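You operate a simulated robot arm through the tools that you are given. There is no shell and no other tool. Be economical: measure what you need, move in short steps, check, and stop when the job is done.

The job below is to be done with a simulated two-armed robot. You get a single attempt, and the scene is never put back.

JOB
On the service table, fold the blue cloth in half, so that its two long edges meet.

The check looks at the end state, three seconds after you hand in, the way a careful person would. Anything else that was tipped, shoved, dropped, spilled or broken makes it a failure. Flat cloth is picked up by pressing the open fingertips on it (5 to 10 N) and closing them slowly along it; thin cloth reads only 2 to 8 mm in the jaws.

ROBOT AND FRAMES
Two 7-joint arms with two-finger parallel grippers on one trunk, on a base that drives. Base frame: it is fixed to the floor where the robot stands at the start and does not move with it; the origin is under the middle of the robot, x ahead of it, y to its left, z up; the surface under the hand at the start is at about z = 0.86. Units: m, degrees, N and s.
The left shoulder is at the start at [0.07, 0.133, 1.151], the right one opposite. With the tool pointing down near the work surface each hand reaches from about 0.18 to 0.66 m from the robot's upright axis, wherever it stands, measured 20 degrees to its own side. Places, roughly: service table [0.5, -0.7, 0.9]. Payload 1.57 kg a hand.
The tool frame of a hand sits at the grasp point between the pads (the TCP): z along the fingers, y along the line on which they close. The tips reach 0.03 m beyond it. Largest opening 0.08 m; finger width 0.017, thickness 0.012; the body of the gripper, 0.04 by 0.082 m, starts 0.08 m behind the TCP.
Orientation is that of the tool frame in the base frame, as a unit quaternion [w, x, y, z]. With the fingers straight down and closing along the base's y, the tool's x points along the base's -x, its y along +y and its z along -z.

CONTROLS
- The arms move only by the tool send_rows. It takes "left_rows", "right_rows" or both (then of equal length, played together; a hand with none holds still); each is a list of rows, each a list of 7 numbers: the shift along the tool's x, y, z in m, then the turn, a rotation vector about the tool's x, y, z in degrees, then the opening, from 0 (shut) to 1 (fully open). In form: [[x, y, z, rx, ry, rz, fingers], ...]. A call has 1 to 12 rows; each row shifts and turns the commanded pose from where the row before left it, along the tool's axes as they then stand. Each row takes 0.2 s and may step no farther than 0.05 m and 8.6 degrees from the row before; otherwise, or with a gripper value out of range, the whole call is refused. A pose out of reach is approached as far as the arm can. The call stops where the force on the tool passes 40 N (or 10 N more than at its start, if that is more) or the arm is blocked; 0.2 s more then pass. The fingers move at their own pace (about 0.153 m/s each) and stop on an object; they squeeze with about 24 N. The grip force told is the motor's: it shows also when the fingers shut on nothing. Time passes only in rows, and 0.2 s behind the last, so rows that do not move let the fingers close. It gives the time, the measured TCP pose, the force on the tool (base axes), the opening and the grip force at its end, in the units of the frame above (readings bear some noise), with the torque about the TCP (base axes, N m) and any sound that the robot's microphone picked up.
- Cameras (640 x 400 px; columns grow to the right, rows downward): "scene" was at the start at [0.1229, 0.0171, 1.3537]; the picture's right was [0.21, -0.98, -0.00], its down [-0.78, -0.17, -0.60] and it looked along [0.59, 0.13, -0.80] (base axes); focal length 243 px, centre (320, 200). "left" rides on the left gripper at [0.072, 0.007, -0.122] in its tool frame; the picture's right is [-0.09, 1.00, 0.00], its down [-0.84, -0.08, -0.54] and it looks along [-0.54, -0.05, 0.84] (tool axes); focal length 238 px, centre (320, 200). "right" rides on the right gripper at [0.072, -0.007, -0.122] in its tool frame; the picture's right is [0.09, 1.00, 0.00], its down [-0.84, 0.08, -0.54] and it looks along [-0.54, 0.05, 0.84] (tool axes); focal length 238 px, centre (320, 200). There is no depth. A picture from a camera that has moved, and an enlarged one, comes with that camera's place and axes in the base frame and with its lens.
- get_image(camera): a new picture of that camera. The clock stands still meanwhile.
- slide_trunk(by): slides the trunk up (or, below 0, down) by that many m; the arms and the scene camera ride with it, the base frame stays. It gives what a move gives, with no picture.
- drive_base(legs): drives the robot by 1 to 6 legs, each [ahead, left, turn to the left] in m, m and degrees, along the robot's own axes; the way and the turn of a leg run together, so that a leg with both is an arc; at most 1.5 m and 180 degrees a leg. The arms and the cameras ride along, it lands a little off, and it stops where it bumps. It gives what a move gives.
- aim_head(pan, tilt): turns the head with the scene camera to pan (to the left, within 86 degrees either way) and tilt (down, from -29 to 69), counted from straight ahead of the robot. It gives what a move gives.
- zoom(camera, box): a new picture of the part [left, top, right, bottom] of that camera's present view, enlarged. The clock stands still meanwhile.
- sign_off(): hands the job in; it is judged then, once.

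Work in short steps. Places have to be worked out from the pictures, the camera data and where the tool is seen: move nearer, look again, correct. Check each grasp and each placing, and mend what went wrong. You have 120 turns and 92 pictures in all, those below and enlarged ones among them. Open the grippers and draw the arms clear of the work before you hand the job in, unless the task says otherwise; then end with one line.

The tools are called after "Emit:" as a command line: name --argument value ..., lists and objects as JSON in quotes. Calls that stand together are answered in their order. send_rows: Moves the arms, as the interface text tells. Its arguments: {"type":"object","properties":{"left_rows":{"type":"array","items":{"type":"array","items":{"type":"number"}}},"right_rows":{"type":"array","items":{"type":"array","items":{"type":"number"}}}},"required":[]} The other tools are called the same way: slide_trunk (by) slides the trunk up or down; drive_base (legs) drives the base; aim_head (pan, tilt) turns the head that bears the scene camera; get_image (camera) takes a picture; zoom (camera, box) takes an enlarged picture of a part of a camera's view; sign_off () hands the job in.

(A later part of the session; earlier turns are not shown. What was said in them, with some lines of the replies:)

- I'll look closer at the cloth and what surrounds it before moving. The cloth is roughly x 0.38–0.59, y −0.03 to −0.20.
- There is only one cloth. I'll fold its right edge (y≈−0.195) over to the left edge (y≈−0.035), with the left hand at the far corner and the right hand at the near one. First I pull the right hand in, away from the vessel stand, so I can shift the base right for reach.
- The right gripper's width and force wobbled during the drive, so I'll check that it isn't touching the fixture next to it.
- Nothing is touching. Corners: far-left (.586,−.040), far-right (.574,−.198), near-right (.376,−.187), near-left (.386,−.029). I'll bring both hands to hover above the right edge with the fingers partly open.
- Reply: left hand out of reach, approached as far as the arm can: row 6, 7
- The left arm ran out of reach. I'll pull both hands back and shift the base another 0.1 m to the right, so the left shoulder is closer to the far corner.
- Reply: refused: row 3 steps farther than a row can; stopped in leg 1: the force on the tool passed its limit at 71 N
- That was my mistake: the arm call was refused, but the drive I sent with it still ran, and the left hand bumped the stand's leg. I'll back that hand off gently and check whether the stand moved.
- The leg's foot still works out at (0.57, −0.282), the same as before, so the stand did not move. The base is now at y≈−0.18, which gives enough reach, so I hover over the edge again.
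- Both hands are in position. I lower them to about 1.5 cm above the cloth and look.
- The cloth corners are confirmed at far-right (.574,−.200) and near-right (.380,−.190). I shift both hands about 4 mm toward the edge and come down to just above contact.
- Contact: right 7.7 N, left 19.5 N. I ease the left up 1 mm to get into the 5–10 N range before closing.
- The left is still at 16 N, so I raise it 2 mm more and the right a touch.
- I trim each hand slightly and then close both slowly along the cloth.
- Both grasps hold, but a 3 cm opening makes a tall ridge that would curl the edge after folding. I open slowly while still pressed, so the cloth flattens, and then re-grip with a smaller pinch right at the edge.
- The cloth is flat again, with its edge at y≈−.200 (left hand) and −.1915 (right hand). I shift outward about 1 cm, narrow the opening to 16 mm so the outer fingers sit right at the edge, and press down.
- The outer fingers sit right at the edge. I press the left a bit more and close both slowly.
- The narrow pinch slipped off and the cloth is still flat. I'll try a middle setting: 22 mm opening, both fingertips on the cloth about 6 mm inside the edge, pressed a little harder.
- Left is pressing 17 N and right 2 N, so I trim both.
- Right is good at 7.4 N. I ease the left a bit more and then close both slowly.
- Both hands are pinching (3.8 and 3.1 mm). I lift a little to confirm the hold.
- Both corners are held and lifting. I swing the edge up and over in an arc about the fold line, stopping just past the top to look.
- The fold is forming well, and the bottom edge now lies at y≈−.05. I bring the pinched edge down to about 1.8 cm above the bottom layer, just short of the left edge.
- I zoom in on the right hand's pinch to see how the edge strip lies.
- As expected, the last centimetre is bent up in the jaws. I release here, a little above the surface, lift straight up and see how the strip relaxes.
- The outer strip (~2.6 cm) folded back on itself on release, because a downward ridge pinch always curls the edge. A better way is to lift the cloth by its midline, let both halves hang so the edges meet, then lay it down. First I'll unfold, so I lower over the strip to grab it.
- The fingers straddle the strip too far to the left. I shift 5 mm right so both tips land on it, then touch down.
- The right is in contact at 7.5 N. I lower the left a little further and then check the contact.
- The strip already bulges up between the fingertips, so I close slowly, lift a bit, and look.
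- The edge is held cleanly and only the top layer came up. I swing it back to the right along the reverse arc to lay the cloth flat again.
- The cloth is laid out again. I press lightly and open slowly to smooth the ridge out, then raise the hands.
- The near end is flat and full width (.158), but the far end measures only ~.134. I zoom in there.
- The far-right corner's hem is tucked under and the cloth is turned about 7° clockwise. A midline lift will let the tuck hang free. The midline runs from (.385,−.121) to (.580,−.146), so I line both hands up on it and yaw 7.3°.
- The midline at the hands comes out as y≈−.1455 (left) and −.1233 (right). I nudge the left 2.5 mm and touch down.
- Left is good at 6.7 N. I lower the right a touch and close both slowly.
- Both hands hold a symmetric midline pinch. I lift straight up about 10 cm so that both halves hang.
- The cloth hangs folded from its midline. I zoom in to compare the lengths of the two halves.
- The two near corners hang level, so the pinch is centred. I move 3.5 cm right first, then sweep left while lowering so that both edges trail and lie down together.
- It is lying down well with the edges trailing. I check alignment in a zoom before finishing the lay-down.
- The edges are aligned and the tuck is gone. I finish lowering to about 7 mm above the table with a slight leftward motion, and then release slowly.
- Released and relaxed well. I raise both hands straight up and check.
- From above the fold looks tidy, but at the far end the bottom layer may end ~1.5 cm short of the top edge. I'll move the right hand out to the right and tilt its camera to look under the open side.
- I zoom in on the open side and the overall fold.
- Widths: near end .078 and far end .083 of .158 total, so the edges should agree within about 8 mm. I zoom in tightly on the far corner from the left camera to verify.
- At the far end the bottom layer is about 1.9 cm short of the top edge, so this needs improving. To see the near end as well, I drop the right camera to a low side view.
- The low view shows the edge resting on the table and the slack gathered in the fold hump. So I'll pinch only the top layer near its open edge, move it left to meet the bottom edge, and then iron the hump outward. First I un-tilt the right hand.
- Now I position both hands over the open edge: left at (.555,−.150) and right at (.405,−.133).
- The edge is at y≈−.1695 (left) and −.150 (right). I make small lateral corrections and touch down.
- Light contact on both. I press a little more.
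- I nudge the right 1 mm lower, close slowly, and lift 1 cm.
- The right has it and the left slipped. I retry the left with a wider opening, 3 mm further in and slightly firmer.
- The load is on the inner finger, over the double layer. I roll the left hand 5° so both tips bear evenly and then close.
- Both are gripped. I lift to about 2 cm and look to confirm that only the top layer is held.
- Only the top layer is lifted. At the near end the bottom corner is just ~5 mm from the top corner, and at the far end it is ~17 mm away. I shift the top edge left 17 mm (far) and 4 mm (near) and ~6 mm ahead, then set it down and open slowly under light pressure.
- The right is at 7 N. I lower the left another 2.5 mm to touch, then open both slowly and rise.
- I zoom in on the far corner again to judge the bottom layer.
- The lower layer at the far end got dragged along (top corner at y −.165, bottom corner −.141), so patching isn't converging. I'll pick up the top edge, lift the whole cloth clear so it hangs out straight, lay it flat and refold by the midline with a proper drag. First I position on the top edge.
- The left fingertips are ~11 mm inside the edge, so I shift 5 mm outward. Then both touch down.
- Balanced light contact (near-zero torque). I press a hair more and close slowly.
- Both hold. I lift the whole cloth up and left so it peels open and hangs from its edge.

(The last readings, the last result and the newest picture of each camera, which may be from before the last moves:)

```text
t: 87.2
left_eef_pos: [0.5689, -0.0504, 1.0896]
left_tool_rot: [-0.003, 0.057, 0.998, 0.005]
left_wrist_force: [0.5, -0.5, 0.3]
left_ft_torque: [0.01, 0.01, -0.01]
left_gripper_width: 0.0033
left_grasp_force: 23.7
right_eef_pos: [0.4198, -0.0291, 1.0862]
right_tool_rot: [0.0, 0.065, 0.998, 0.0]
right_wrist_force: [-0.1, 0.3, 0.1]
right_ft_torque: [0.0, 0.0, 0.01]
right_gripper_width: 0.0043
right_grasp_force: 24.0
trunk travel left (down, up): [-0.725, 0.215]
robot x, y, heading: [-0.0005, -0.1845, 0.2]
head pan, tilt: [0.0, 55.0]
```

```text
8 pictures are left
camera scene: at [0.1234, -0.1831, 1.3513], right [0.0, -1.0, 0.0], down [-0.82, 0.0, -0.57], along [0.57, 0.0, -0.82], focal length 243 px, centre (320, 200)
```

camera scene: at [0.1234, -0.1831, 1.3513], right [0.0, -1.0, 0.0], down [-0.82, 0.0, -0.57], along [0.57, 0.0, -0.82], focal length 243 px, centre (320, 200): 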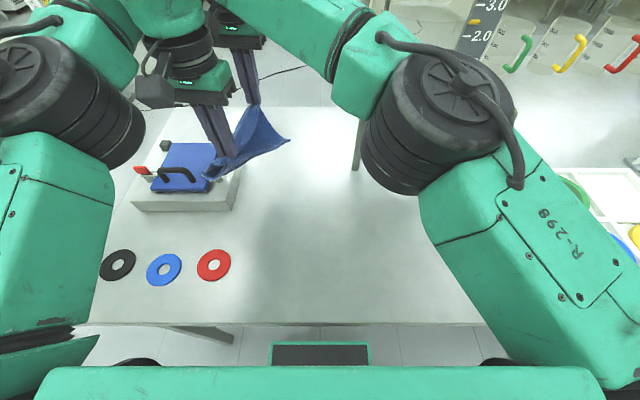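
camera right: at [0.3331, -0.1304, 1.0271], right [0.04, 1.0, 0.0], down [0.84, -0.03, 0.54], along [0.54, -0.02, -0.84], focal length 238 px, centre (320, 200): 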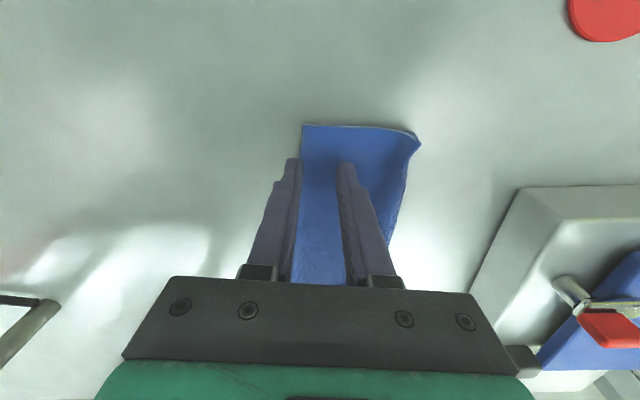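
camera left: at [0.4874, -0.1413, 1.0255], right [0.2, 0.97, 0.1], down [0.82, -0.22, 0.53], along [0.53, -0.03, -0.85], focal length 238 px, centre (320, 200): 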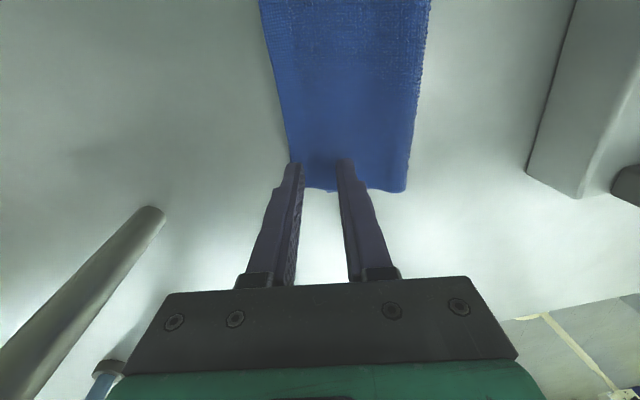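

The cloth hangs freely, unfolded. I lower it until the bottom edge touches, then sweep right along an arc to lay it flat.

Emit:
send_rows --left_rows '[[0, 0, 0.014, 0, 0, 0, 0], [0, 0, 0.014, 0, 0, 0, 0], [0, 0, 0.016, 0, 0, 0, 0], [0, -0.02, 0.012, 0, 0, 0, 0], [0, -0.023, 0.005, 0, 0, 0, 0], [0, -0.023, 0.011, 0, 0, 0, 0], [0, -0.02, 0.014, 0, 0, 0, 0], [0, -0.017, 0.016, 0, 0, 0, 0], [0, -0.013, 0.018, 0, 0, 0, 0], [0, -0.01, 0.019, 0, 0, 0, 0], [0, -0.007, 0.019, 0, 0, 0, 0], [0, -0.005, 0.018, 0, 0, 0, 0]]' --right_rows '[[0, 0, 0.013, 0, 0, 0, 0], [0, 0, 0.013, 0, 0, 0, 0], [0, 0, 0.014, 0, 0, 0, 0], [0, -0.02, 0.012, 0, 0, 0, 0], [0, -0.023, 0.005, 0, 0, 0, 0], [0, -0.023, 0.011, 0, 0, 0, 0], [0, -0.02, 0.014, 0, 0, 0, 0], [0, -0.017, 0.016, 0, 0, 0, 0], [0, -0.013, 0.018, 0, 0, 0, 0], [0, -0.01, 0.019, 0, 0, 0, 0], [0, -0.007, 0.019, 0, 0, 0, 0], [0, -0.005, 0.018, 0, 0, 0, 0]]'

```text
t: 89.8
left_eef_pos: [0.5559, -0.1881, 0.9109]
left_tool_rot: [-0.003, 0.056, 0.998, 0.004]
left_wrist_force: [-1.5, -0.1, 0.6]
left_ft_torque: [0.05, 0.06, 0.0]
left_gripper_width: 0.0029
left_grasp_force: 23.7
right_eef_pos: [0.4028, -0.1646, 0.9154]
right_tool_rot: [0.0, 0.064, 0.998, 0.0]
right_wrist_force: [1.5, -0.2, 0.1]
right_ft_torque: [0.0, -0.03, 0.04]
right_gripper_width: 0.0038
right_grasp_force: 24.3
trunk travel left (down, up): [-0.725, 0.215]
robot x, y, heading: [0.0019, -0.1845, -0.0]
head pan, tilt: [0.0, 55.0]
```

I lower the last 1.7–2 cm, then open slowly with light pressure to flatten the edge.

Emit:
send_rows --left_rows '[[0, -0.001, 0.009, 0, 0, 0, 0], [0, 0, 0.0085, 0, 0, 0, 0], [0, 0, 0, 0, 0, 0, 0]]' --right_rows '[[0, -0.003, 0.012, 0, 0, 0, 0], [0, 0, 0.0095, 0, 0, 0, 0], [0, 0, 0, 0, 0, 0, 0]]'

```text
t: 90.6
left_eef_pos: [0.5521, -0.1885, 0.8951]
left_tool_rot: [-0.001, 0.056, 0.998, 0.005]
left_wrist_force: [-0.1, 0.2, 8.5]
left_ft_torque: [0.05, 0.0, -0.01]
left_gripper_width: 0.0033
left_grasp_force: 23.8
right_eef_pos: [0.3988, -0.1675, 0.8961]
right_tool_rot: [0.002, 0.065, 0.998, 0.002]
right_wrist_force: [6.1, -0.4, 23.1]
right_ft_torque: [0.07, -0.1, 0.02]
right_gripper_width: 0.0043
right_grasp_force: 24.5
trunk travel left (down, up): [-0.725, 0.215]
robot x, y, heading: [-0.0005, -0.1857, 0.3]
head pan, tilt: [0.0, 55.0]
```

Right is pressing 23 N, so I ease it up 2 mm, then open both slowly and raise.

Emit:
send_rows --left_rows '[[0, 0, 0, 0, 0, 0, 0], [0, 0, 0, 0, 0, 0, 0], [0, 0, 0, 0, 0, 0, 0.04], [0, 0, 0, 0, 0, 0, 0.08], [0, 0, 0, 0, 0, 0, 0.12], [0, 0, 0, 0, 0, 0, 0.16], [0, 0, 0, 0, 0, 0, 0.2], [0, 0, 0, 0, 0, 0, 0.24], [0, 0, 0, 0, 0, 0, 0.28], [0, 0, 0, 0, 0, 0, 0.3], [0, 0, -0.02, 0, 0, 0, 0.3], [0, 0, -0.04, 0, 0, 0, 0.3]]' --right_rows '[[0, 0, -0.0015, 0, 0, 0, 0], [0, 0, -0.0005, 0, 0, 0, 0], [0, 0, 0, 0, 0, 0, 0.04], [0, 0, 0, 0, 0, 0, 0.08], [0, 0, 0, 0, 0, 0, 0.12], [0, 0, 0, 0, 0, 0, 0.16], [0, 0, 0, 0, 0, 0, 0.2], [0, 0, 0, 0, 0, 0, 0.24], [0, 0, 0, 0, 0, 0, 0.28], [0, 0, 0, 0, 0, 0, 0.3], [0, 0, -0.02, 0, 0, 0, 0.3], [0, 0, -0.04, 0, 0, 0, 0.3]]'

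```text
t: 93.2
left_eef_pos: [0.5512, -0.1887, 0.9544]
left_tool_rot: [-0.003, 0.056, 0.998, 0.005]
left_wrist_force: [0.4, -0.3, 0.3]
left_ft_torque: [0.0, -0.04, -0.01]
left_gripper_width: 0.0239
left_grasp_force: 0.0
right_eef_pos: [0.3983, -0.1703, 0.955]
right_tool_rot: [0.001, 0.065, 0.998, -0.001]
right_wrist_force: [-0.5, -0.4, 0.3]
right_ft_torque: [-0.01, -0.04, 0.0]
right_gripper_width: 0.024
right_grasp_force: 0.1
trunk travel left (down, up): [-0.725, 0.215]
robot x, y, heading: [0.006, -0.1806, 0.1]
head pan, tilt: [0.0, 55.0]
```

I move both hands aside and take one clean overhead view to locate all four corners.

Emit:
send_rows --left_rows '[[0, 0, -0.035, 0, 0, 0, 0.3], [0, 0.03, -0.03, 0, 0, 0, 0.3], [0, 0.035, 0, 0, 0, 0, 0.3], [0, 0.035, 0, 0, 0, 0, 0.3], [0, 0, 0, 0, 0, 0, 0.3]]' --right_rows '[[0, 0, -0.035, 0, 0, 0, 0.3], [0.02, -0.02, -0.03, 0, 0, 0, 0.3], [0.02, -0.025, 0, 0, 0, 0, 0.3], [0.02, -0.025, 0, 0, 0, 0, 0.3], [0, 0, 0, 0, 0, 0, 0.3]]'

Emit:
zoom --camera "scene" --box '[235, 145, 363, 245]'

```text
t: 94.4
left_eef_pos: [0.5662, -0.09, 1.0186]
left_tool_rot: [-0.004, 0.056, 0.998, 0.005]
left_wrist_force: [0.0, 0.3, -0.1]
left_ft_torque: [-0.01, -0.03, 0.01]
left_gripper_width: 0.0241
left_grasp_force: 0.0
right_eef_pos: [0.3333, -0.2316, 1.0198]
right_tool_rot: [0.0, 0.064, 0.998, 0.0]
right_wrist_force: [-0.1, -0.4, 0.2]
right_ft_torque: [0.0, 0.01, 0.04]
right_gripper_width: 0.0242
right_grasp_force: 0.1
trunk travel left (down, up): [-0.725, 0.215]
robot x, y, heading: [0.0, -0.1847, -0.0]
head pan, tilt: [0.0, 55.0]
```

```text
4.00 times, centred on (299, 195) of scene
camera zoom: at [0.123, -0.183, 1.3513], right [0.0, -1.0, 0.0], down [-0.82, 0.0, -0.57], along [0.57, 0.0, -0.82], focal length 972 px, centre (404, 220)
```

zoom: 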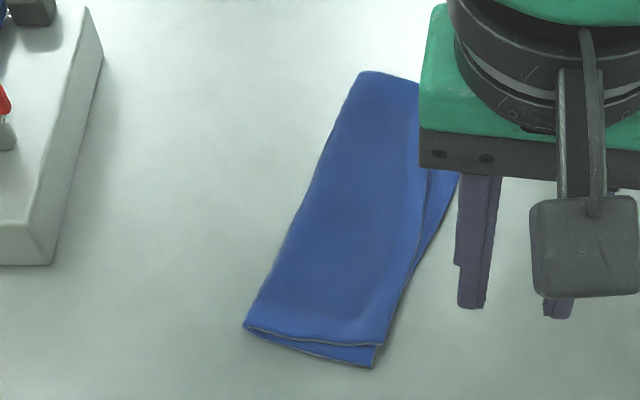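

Interesting: it landed already folded nearly in half along the long axis, flat, with the top layer slightly rotated against the bottom. I move the right hand fully out of view and take another picture.

Emit:
send_rows --right_rows '[[0.02, -0.03, -0.02, 0, 0, 0, 0.3], [0, -0.045, 0, 0, 0, 0, 0.3], [0, -0.045, 0, 0, 0, 0, 0.3], [0, 0, 0, 0, 0, 0, 0.3]]'

Emit:
zoom --camera "scene" --box '[275, 150, 371, 245]'

```text
t: 95.4
left_eef_pos: [0.5654, -0.0898, 1.0178]
left_tool_rot: [-0.003, 0.056, 0.998, 0.005]
left_wrist_force: [0.0, -0.7, 0.4]
left_ft_torque: [-0.03, 0.02, -0.01]
left_gripper_width: 0.0239
left_grasp_force: 0.0
right_eef_pos: [0.2984, -0.3458, 1.0407]
right_tool_rot: [0.0, 0.065, 0.998, -0.001]
right_wrist_force: [0.2, 0.3, 0.0]
right_ft_torque: [-0.07, -0.05, 0.05]
right_gripper_width: 0.0242
right_grasp_force: 0.1
trunk travel left (down, up): [-0.725, 0.215]
robot x, y, heading: [0.0002, -0.1832, -0.2]
head pan, tilt: [0.0, 55.0]
```

```text
4.21 times, centred on (323, 198) of scene
camera zoom: at [0.1232, -0.1816, 1.3513], right [0.0, -1.0, 0.0], down [-0.82, 0.0, -0.57], along [0.57, 0.0, -0.82], focal length 1023 px, centre (307, 210)
```

zoom: 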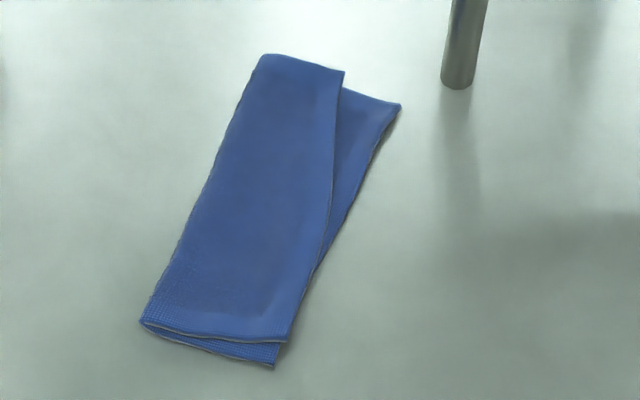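

Measured corners: near end is good (78/76.5 mm), but the far fold is off (52/95 mm). So I turn the top layer like a page: pinch the top edge at both ends, lift, and move the top far corner from (.570,−.205) to (.542,−.240) and the near one from (.376,−.169) to (.362,−.164). First I position the hands.

Emit:
send_rows --left_rows '[[0, 0, 0, 0, 0, 0, 0.275], [0, 0, 0, 0, 0, 0, 0.275], [-0.0019, -0.032, 0, 0, 0, 0, 0.275], [0, -0.032, 0, 0, 0, 0, 0.275], [0, -0.0327, 0, 0, 0, 0, 0.275], [0, 0, 0.03, 0, 0, 3.2, 0.275], [0, 0, 0.04, 0, 0, 0, 0.275], [0, 0, 0.043, 0, 0, 0, 0.275], [0, 0, 0, 0, 0, 0, 0.275]]' --right_rows '[[-0.0152, 0.04, 0, 0, 0, 0, 0.275], [-0.0152, 0.04, 0, 0, 0, 0, 0.275], [-0.0152, 0.04, 0, 0, 0, 0, 0.275], [-0.0152, 0.04, 0, 0, 0, 0, 0.275], [-0.015, 0.04, 0.01, 0, 0, 0, 0.275], [0, 0, 0.042, 0, 0, 3.2, 0.275], [0, 0, 0.042, 0, 0, 0, 0.275], [0, 0, 0.042, 0, 0, 0, 0.275], [0, 0, 0, 0, 0, 0, 0.275]]'

Emit:
get_image --camera "left"

```text
t: 97.4
left_eef_pos: [0.555, -0.1863, 0.9053]
left_tool_rot: [-0.003, 0.083, 0.997, 0.006]
left_wrist_force: [-0.1, 0.9, -0.6]
left_ft_torque: [0.0, 0.02, 0.02]
left_gripper_width: 0.0221
left_grasp_force: 0.0
right_eef_pos: [0.4, -0.1576, 0.9031]
right_tool_rot: [0.0, 0.093, 0.996, 0.0]
right_wrist_force: [0.5, 0.8, -0.6]
right_ft_torque: [0.03, 0.01, -0.02]
right_gripper_width: 0.022
right_grasp_force: 0.1
trunk travel left (down, up): [-0.725, 0.215]
robot x, y, heading: [-0.0005, -0.1859, 0.1]
head pan, tilt: [0.0, 55.0]
```

```text
5 pictures are left
camera left: at [0.4861, -0.1687, 1.0279], right [0.26, 0.97, 0.01], down [0.82, -0.22, 0.54], along [0.52, -0.13, -0.84], focal length 238 px, centre (320, 200)
```

left: 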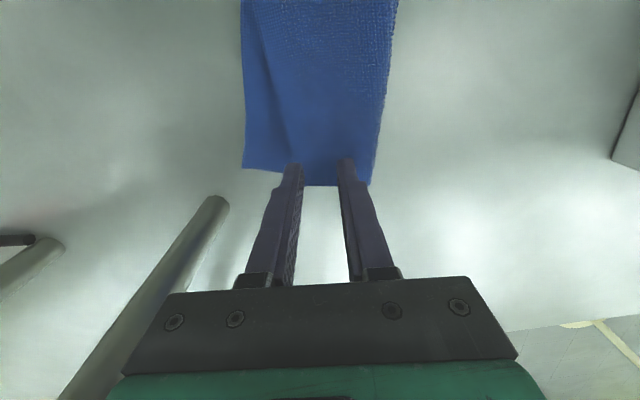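

The placement matches. I nudge the left 3 mm outward and touch down on both.

Emit:
send_rows --left_rows '[[0, -0.003, 0, 0, 0, 0, 0.275], [0, 0, 0.005, 0, 0, 0, 0.275], [0, 0, 0.003, 0, 0, 0, 0.275], [0, 0, 0, 0, 0, 0, 0.275]]' --right_rows '[[0, 0, 0, 0, 0, 0, 0.275], [0, 0, 0.004, 0, 0, 0, 0.275], [0, 0, 0.003, 0, 0, 0, 0.275], [0, 0, 0, 0, 0, 0, 0.275]]'

```text
t: 98.4
left_eef_pos: [0.555, -0.1886, 0.8994]
left_tool_rot: [-0.004, 0.084, 0.996, 0.005]
left_wrist_force: [0.1, 0.3, 2.6]
left_ft_torque: [0.0, 0.0, 0.0]
left_gripper_width: 0.0221
left_grasp_force: 0.0
right_eef_pos: [0.399, -0.1594, 0.899]
right_tool_rot: [0.0, 0.092, 0.996, 0.001]
right_wrist_force: [0.3, -0.4, 1.8]
right_ft_torque: [-0.02, -0.04, 0.04]
right_gripper_width: 0.0219
right_grasp_force: 0.1
trunk travel left (down, up): [-0.725, 0.215]
robot x, y, heading: [-0.0007, -0.1873, 0.2]
head pan, tilt: [0.0, 55.0]
```

Light, balanced contact. I press another 1 mm on each and read the force.

Emit:
send_rows --left_rows '[[0, 0, 0.001, 0, 0, 0, 0.275], [0, 0, 0, 0, 0, 0, 0.275]]' --right_rows '[[0, 0, 0.0012, 0, 0, 0, 0.275], [0, 0, 0, 0, 0, 0, 0.275]]'

```text
t: 99.0
left_eef_pos: [0.5544, -0.188, 0.897]
left_tool_rot: [-0.003, 0.084, 0.996, 0.004]
left_wrist_force: [0.4, -0.5, 3.6]
left_ft_torque: [0.04, 0.02, 0.0]
left_gripper_width: 0.022
left_grasp_force: 0.2
right_eef_pos: [0.3986, -0.1584, 0.8972]
right_tool_rot: [0.001, 0.093, 0.996, 0.0]
right_wrist_force: [1.6, -1.0, 3.8]
right_ft_torque: [0.03, -0.04, 0.02]
right_gripper_width: 0.0215
right_grasp_force: 0.0
trunk travel left (down, up): [-0.725, 0.215]
robot x, y, heading: [-0.0004, -0.1809, -0.1]
head pan, tilt: [0.0, 55.0]
```

A touch more pressure (0.8 mm), then I close slowly.

Emit:
send_rows --left_rows '[[0, 0, 0.0008, 0, 0, 0, 0.275], [0, 0, 0, 0, 0, 0, 0.24], [0, 0, 0, 0, 0, 0, 0.205], [0, 0, 0, 0, 0, 0, 0.175], [0, 0, 0, 0, 0, 0, 0.145], [0, 0, 0, 0, 0, 0, 0.115], [0, 0, 0, 0, 0, 0, 0.085], [0, 0, 0, 0, 0, 0, 0.055], [0, 0, 0, 0, 0, 0, 0.025], [0, 0, 0, 0, 0, 0, 0], [0, 0, 0, 0, 0, 0, 0], [0, 0, -0.008, 0, 0, 0, 0]]' --right_rows '[[0, 0, 0.0008, 0, 0, 0, 0.275], [0, 0, 0, 0, 0, 0, 0.24], [0, 0, 0, 0, 0, 0, 0.205], [0, 0, 0, 0, 0, 0, 0.175], [0, 0, 0, 0, 0, 0, 0.145], [0, 0, 0, 0, 0, 0, 0.115], [0, 0, 0, 0, 0, 0, 0.085], [0, 0, 0, 0, 0, 0, 0.055], [0, 0, 0, 0, 0, 0, 0.025], [0, 0, 0, 0, 0, 0, 0], [0, 0, 0, 0, 0, 0, 0], [0, 0, -0.008, 0, 0, 0, 0]]'

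```text
t: 101.6
left_eef_pos: [0.5556, -0.1878, 0.9023]
left_tool_rot: [-0.004, 0.084, 0.996, 0.005]
left_wrist_force: [-1.1, -0.2, 0.6]
left_ft_torque: [-0.01, 0.07, 0.01]
left_gripper_width: 0.0038
left_grasp_force: 24.2
right_eef_pos: [0.4001, -0.158, 0.903]
right_tool_rot: [-0.001, 0.092, 0.996, 0.001]
right_wrist_force: [2.3, -0.8, 0.2]
right_ft_torque: [-0.02, -0.05, 0.02]
right_gripper_width: 0.0033
right_grasp_force: 24.3
trunk travel left (down, up): [-0.725, 0.215]
robot x, y, heading: [0.0013, -0.1813, -0.1]
head pan, tilt: [0.0, 55.0]
```

Both hold a single layer. I lift the top edge high enough to peel the fold over, then swing it to the new line while turning 12°, and lower.

Emit:
send_rows --left_rows '[[0, 0, -0.016, 0, 0, 0, 0], [0, 0, -0.016, 0, 0, 0, 0], [0, -0.003, -0.016, 0, 0, 0, 0], [0.005, -0.009, -0.014, 0, 0, 0, 0], [0.005, -0.009, 0, 0, 0, 0, 0], [0.006, -0.009, 0, 0, 0, 0, 0], [0.0052, -0.009, 0.01, 0, 0, 0, 0], [0, 0, 0.015, 0, 0, 6, 0], [0, 0, 0.015, 0, 0, 6, 0], [0, 0, 0.014, 0, 0, 0, 0], [0, 0, 0, 0, 0, 0, 0]]' --right_rows '[[0, 0, -0.012, 0, 0, 0, 0], [0, 0, -0.012, 0, 0, 0, 0], [0, 0, -0.012, 0, 0, 0, 0], [0.003, 0, -0.008, 0, 0, 0, 0], [0.004, 0.001, 0, 0, 0, 0, 0], [0.004, 0.001, 0, 0, 0, 0, 0], [0.0038, 0.001, 0.006, 0, 0, 0, 0], [0, 0, 0.01, 0, 0, 6, 0], [0, 0, 0.01, 0, 0, 6, 0], [0, 0, 0.01, 0, 0, 0, 0], [0, 0, 0, 0, 0, 0, 0]]'

Emit:
get_image --camera "left"

```text
t: 104.0
left_eef_pos: [0.5293, -0.2238, 0.9122]
left_tool_rot: [-0.004, 0.188, 0.982, 0.004]
left_wrist_force: [-1.8, 0.8, -0.2]
left_ft_torque: [0.02, 0.03, 0.05]
left_gripper_width: 0.0035
left_grasp_force: 23.4
right_eef_pos: [0.3852, -0.1526, 0.9107]
right_tool_rot: [0.001, 0.196, 0.981, 0.0]
right_wrist_force: [0.5, 0.0, -0.1]
right_ft_torque: [0.02, -0.04, 0.05]
right_gripper_width: 0.0036
right_grasp_force: 23.7
trunk travel left (down, up): [-0.725, 0.215]
robot x, y, heading: [0.0034, -0.1822, 0.1]
head pan, tilt: [0.0, 55.0]
```

```text
4 pictures are left
camera left: at [0.4655, -0.1922, 1.0341], right [0.45, 0.89, 0.01], down [0.75, -0.39, 0.53], along [0.48, -0.24, -0.85], focal length 238 px, centre (320, 200)
```

left: 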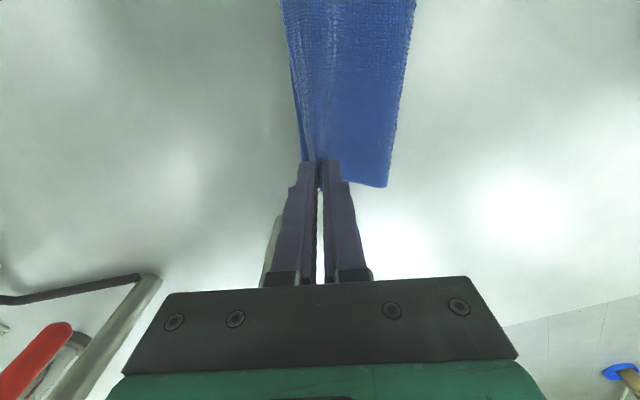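

The fold has rolled over well. I lower to light contact, open slowly to spread the edge flat, and then rise.

Emit:
send_rows --left_rows '[[0, 0, 0.008, 0, 0, 0, 0], [0, 0, 0.0067, 0, 0, 0, 0], [0, 0, 0, 0, 0, 0, 0]]' --right_rows '[[0, 0, 0.008, 0, 0, 0, 0], [0, 0, 0.0055, 0, 0, 0, 0], [0, 0, 0, 0, 0, 0, 0]]'

```text
t: 104.8
left_eef_pos: [0.5271, -0.2245, 0.8973]
left_tool_rot: [-0.004, 0.188, 0.982, 0.005]
left_wrist_force: [-1.6, 1.2, 2.6]
left_ft_torque: [0.06, 0.06, 0.04]
left_gripper_width: 0.0036
left_grasp_force: 24.1
right_eef_pos: [0.3843, -0.1535, 0.897]
right_tool_rot: [0.001, 0.197, 0.98, 0.0]
right_wrist_force: [1.5, -0.4, 2.1]
right_ft_torque: [0.02, -0.13, 0.07]
right_gripper_width: 0.0033
right_grasp_force: 23.5
trunk travel left (down, up): [-0.725, 0.215]
robot x, y, heading: [0.0014, -0.1842, 0.1]
head pan, tilt: [0.0, 55.0]
```

Emit:
send_rows --left_rows '[[0, 0, 0.0008, 0, 0, 0, 0], [0, 0, 0, 0, 0, 0, 0.04], [0, 0, 0, 0, 0, 0, 0.08], [0, 0, 0, 0, 0, 0, 0.12], [0, 0, 0, 0, 0, 0, 0.16], [0, 0, 0, 0, 0, 0, 0.2], [0, 0, 0, 0, 0, 0, 0.24], [0, 0, 0, 0, 0, 0, 0.28], [0, 0, 0, 0, 0, 0, 0.28], [0, 0, -0.02, 0, 0, 0, 0.28], [0, 0, -0.04, 0, 0, 0, 0.28]]' --right_rows '[[0, 0, 0.0008, 0, 0, 0, 0], [0, 0, 0, 0, 0, 0, 0.04], [0, 0, 0, 0, 0, 0, 0.08], [0, 0, 0, 0, 0, 0, 0.12], [0, 0, 0, 0, 0, 0, 0.16], [0, 0, 0, 0, 0, 0, 0.2], [0, 0, 0, 0, 0, 0, 0.24], [0, 0, 0, 0, 0, 0, 0.28], [0, 0, 0, 0, 0, 0, 0.28], [0, 0, -0.02, 0, 0, 0, 0.28], [0, 0, -0.04, 0, 0, 0, 0.28]]'

```text
t: 107.2
left_eef_pos: [0.527, -0.2252, 0.9571]
left_tool_rot: [-0.004, 0.187, 0.982, 0.004]
left_wrist_force: [-0.6, -0.5, 0.2]
left_ft_torque: [-0.01, 0.0, 0.04]
left_gripper_width: 0.0225
left_grasp_force: 0.1
right_eef_pos: [0.384, -0.1537, 0.9574]
right_tool_rot: [0.001, 0.196, 0.981, 0.0]
right_wrist_force: [0.5, 0.5, 0.4]
right_ft_torque: [0.0, 0.0, -0.01]
right_gripper_width: 0.0222
right_grasp_force: 0.1
trunk travel left (down, up): [-0.725, 0.215]
robot x, y, heading: [-0.0004, -0.1847, 0.1]
head pan, tilt: [0.0, 55.0]
```

Released without trouble. I draw both hands up and aside and take a picture.

Emit:
send_rows --left_rows '[[0, 0, -0.04, 0, 0, 0, 0.28], [0, 0, -0.03, 0, 0, 0, 0.28], [0.016, 0.04, 0, 0, 0, 0, 0.28], [0.016, 0.04, 0, 0, 0, 0, 0.28], [0.016, 0.04, 0, 0, 0, 0, 0.28], [0, 0, 0, 0, 0, 0, 0.28], [0, 0, 0, 0, 0, 0, 0.28], [0, 0, 0, 0, 0, 0, 0.28]]' --right_rows '[[0, 0, -0.04, 0, 0, 0, 0.28], [0, 0, -0.04, 0, 0, 0, 0.28], [0.003, -0.042, 0, 0, 0, 0, 0.28], [0.003, -0.042, 0, 0, 0, 0, 0.28], [0.003, -0.042, 0, 0, 0, 0, 0.28], [0.003, -0.042, 0, 0, 0, 0, 0.28], [0, -0.042, 0, 0, 0, 0, 0.28], [0, 0, 0, 0, 0, 0, 0.28]]'

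Emit:
zoom --camera "scene" --box '[275, 150, 371, 245]'

```text
t: 109.0
left_eef_pos: [0.5294, -0.0937, 1.0263]
left_tool_rot: [-0.005, 0.188, 0.982, 0.004]
left_wrist_force: [-0.2, 0.6, 0.2]
left_ft_torque: [-0.04, 0.0, -0.01]
left_gripper_width: 0.0225
left_grasp_force: 0.0
right_eef_pos: [0.2949, -0.3398, 1.0376]
right_tool_rot: [-0.001, 0.196, 0.981, -0.001]
right_wrist_force: [0.1, -0.3, 0.1]
right_ft_torque: [-0.01, 0.03, 0.03]
right_gripper_width: 0.0225
right_grasp_force: 0.0
trunk travel left (down, up): [-0.725, 0.215]
robot x, y, heading: [-0.0003, -0.1853, -0.2]
head pan, tilt: [0.0, 55.0]
```

```text
4.21 times, centred on (323, 198) of scene
camera zoom: at [0.1237, -0.1812, 1.3513], right [0.0, -1.0, 0.0], down [-0.82, 0.0, -0.57], along [0.57, 0.0, -0.82], focal length 1023 px, centre (307, 210)
```

zoom: 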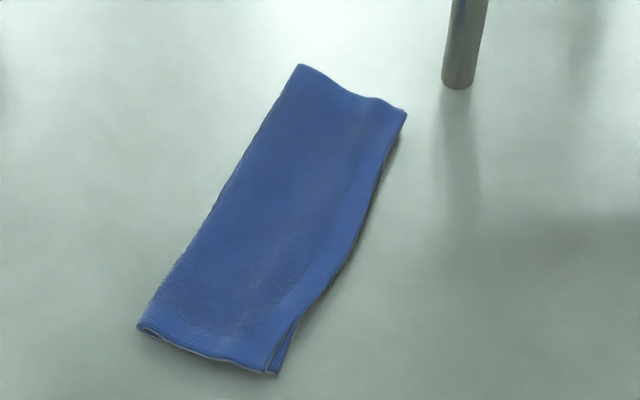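

The fold is now clean: widths 77 mm (far) and 80 mm (near) of 158 mm, with the edges meeting within a few mm. I open the grippers fully, draw the arms a bit further clear, and take one last look at the whole scene.

Emit:
send_rows --left_rows '[[0, 0, -0.04, 0, 0, 0, 1], [0, 0, -0.04, 0, 0, 0, 1], [0, 0, 0, 0, 0, 0, 1]]' --right_rows '[[0, 0, -0.03, 0, 0, 0, 1], [0, 0, -0.03, 0, 0, 0, 1], [0, 0, 0, 0, 0, 0, 1]]'

Emit:
get_image --camera "scene"

```text
t: 109.8
left_eef_pos: [0.5292, -0.0981, 1.0964]
left_tool_rot: [-0.005, 0.187, 0.982, 0.004]
left_wrist_force: [0.2, 0.6, -0.8]
left_ft_torque: [-0.02, 0.03, -0.02]
left_gripper_width: 0.0798
left_grasp_force: 0.1
left hand out of reach, approached as far as the arm can: row 2
right_eef_pos: [0.2946, -0.3423, 1.0983]
right_tool_rot: [0.0, 0.196, 0.981, 0.0]
right_wrist_force: [0.4, -0.7, 1.3]
right_ft_torque: [-0.01, 0.01, 0.0]
right_gripper_width: 0.0801
right_grasp_force: 0.1
trunk travel left (down, up): [-0.725, 0.215]
robot x, y, heading: [-0.0002, -0.1855, 0.2]
head pan, tilt: [0.0, 55.0]
```

```text
2 pictures are left
camera scene: at [0.124, -0.1829, 1.3512], right [0.0, -1.0, 0.0], down [-0.82, 0.0, -0.57], along [0.57, 0.0, -0.82], focal length 243 px, centre (320, 200)
```

scene: 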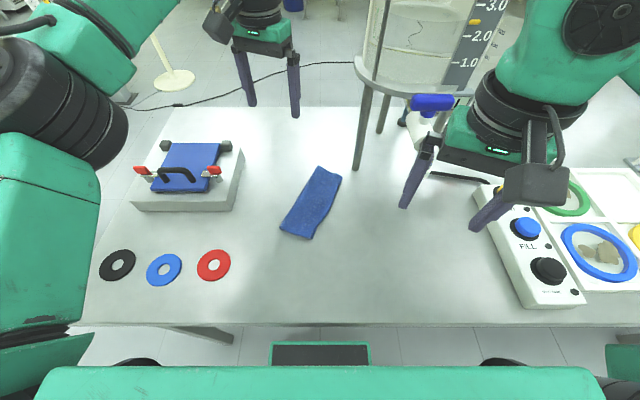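

The cloth is folded in half, everything else is where it was, and both grippers are open and clear. I hand in.

Emit:
sign_off

```text
The job is handed in.
```

The blue cloth is folded in half on the service table, with its two long edges meeting to within about 5 mm. While repositioning the base, the left hand bumped a leg of the vessel stand at 71 N; the leg measured in the same place afterwards and nothing else was disturbed.
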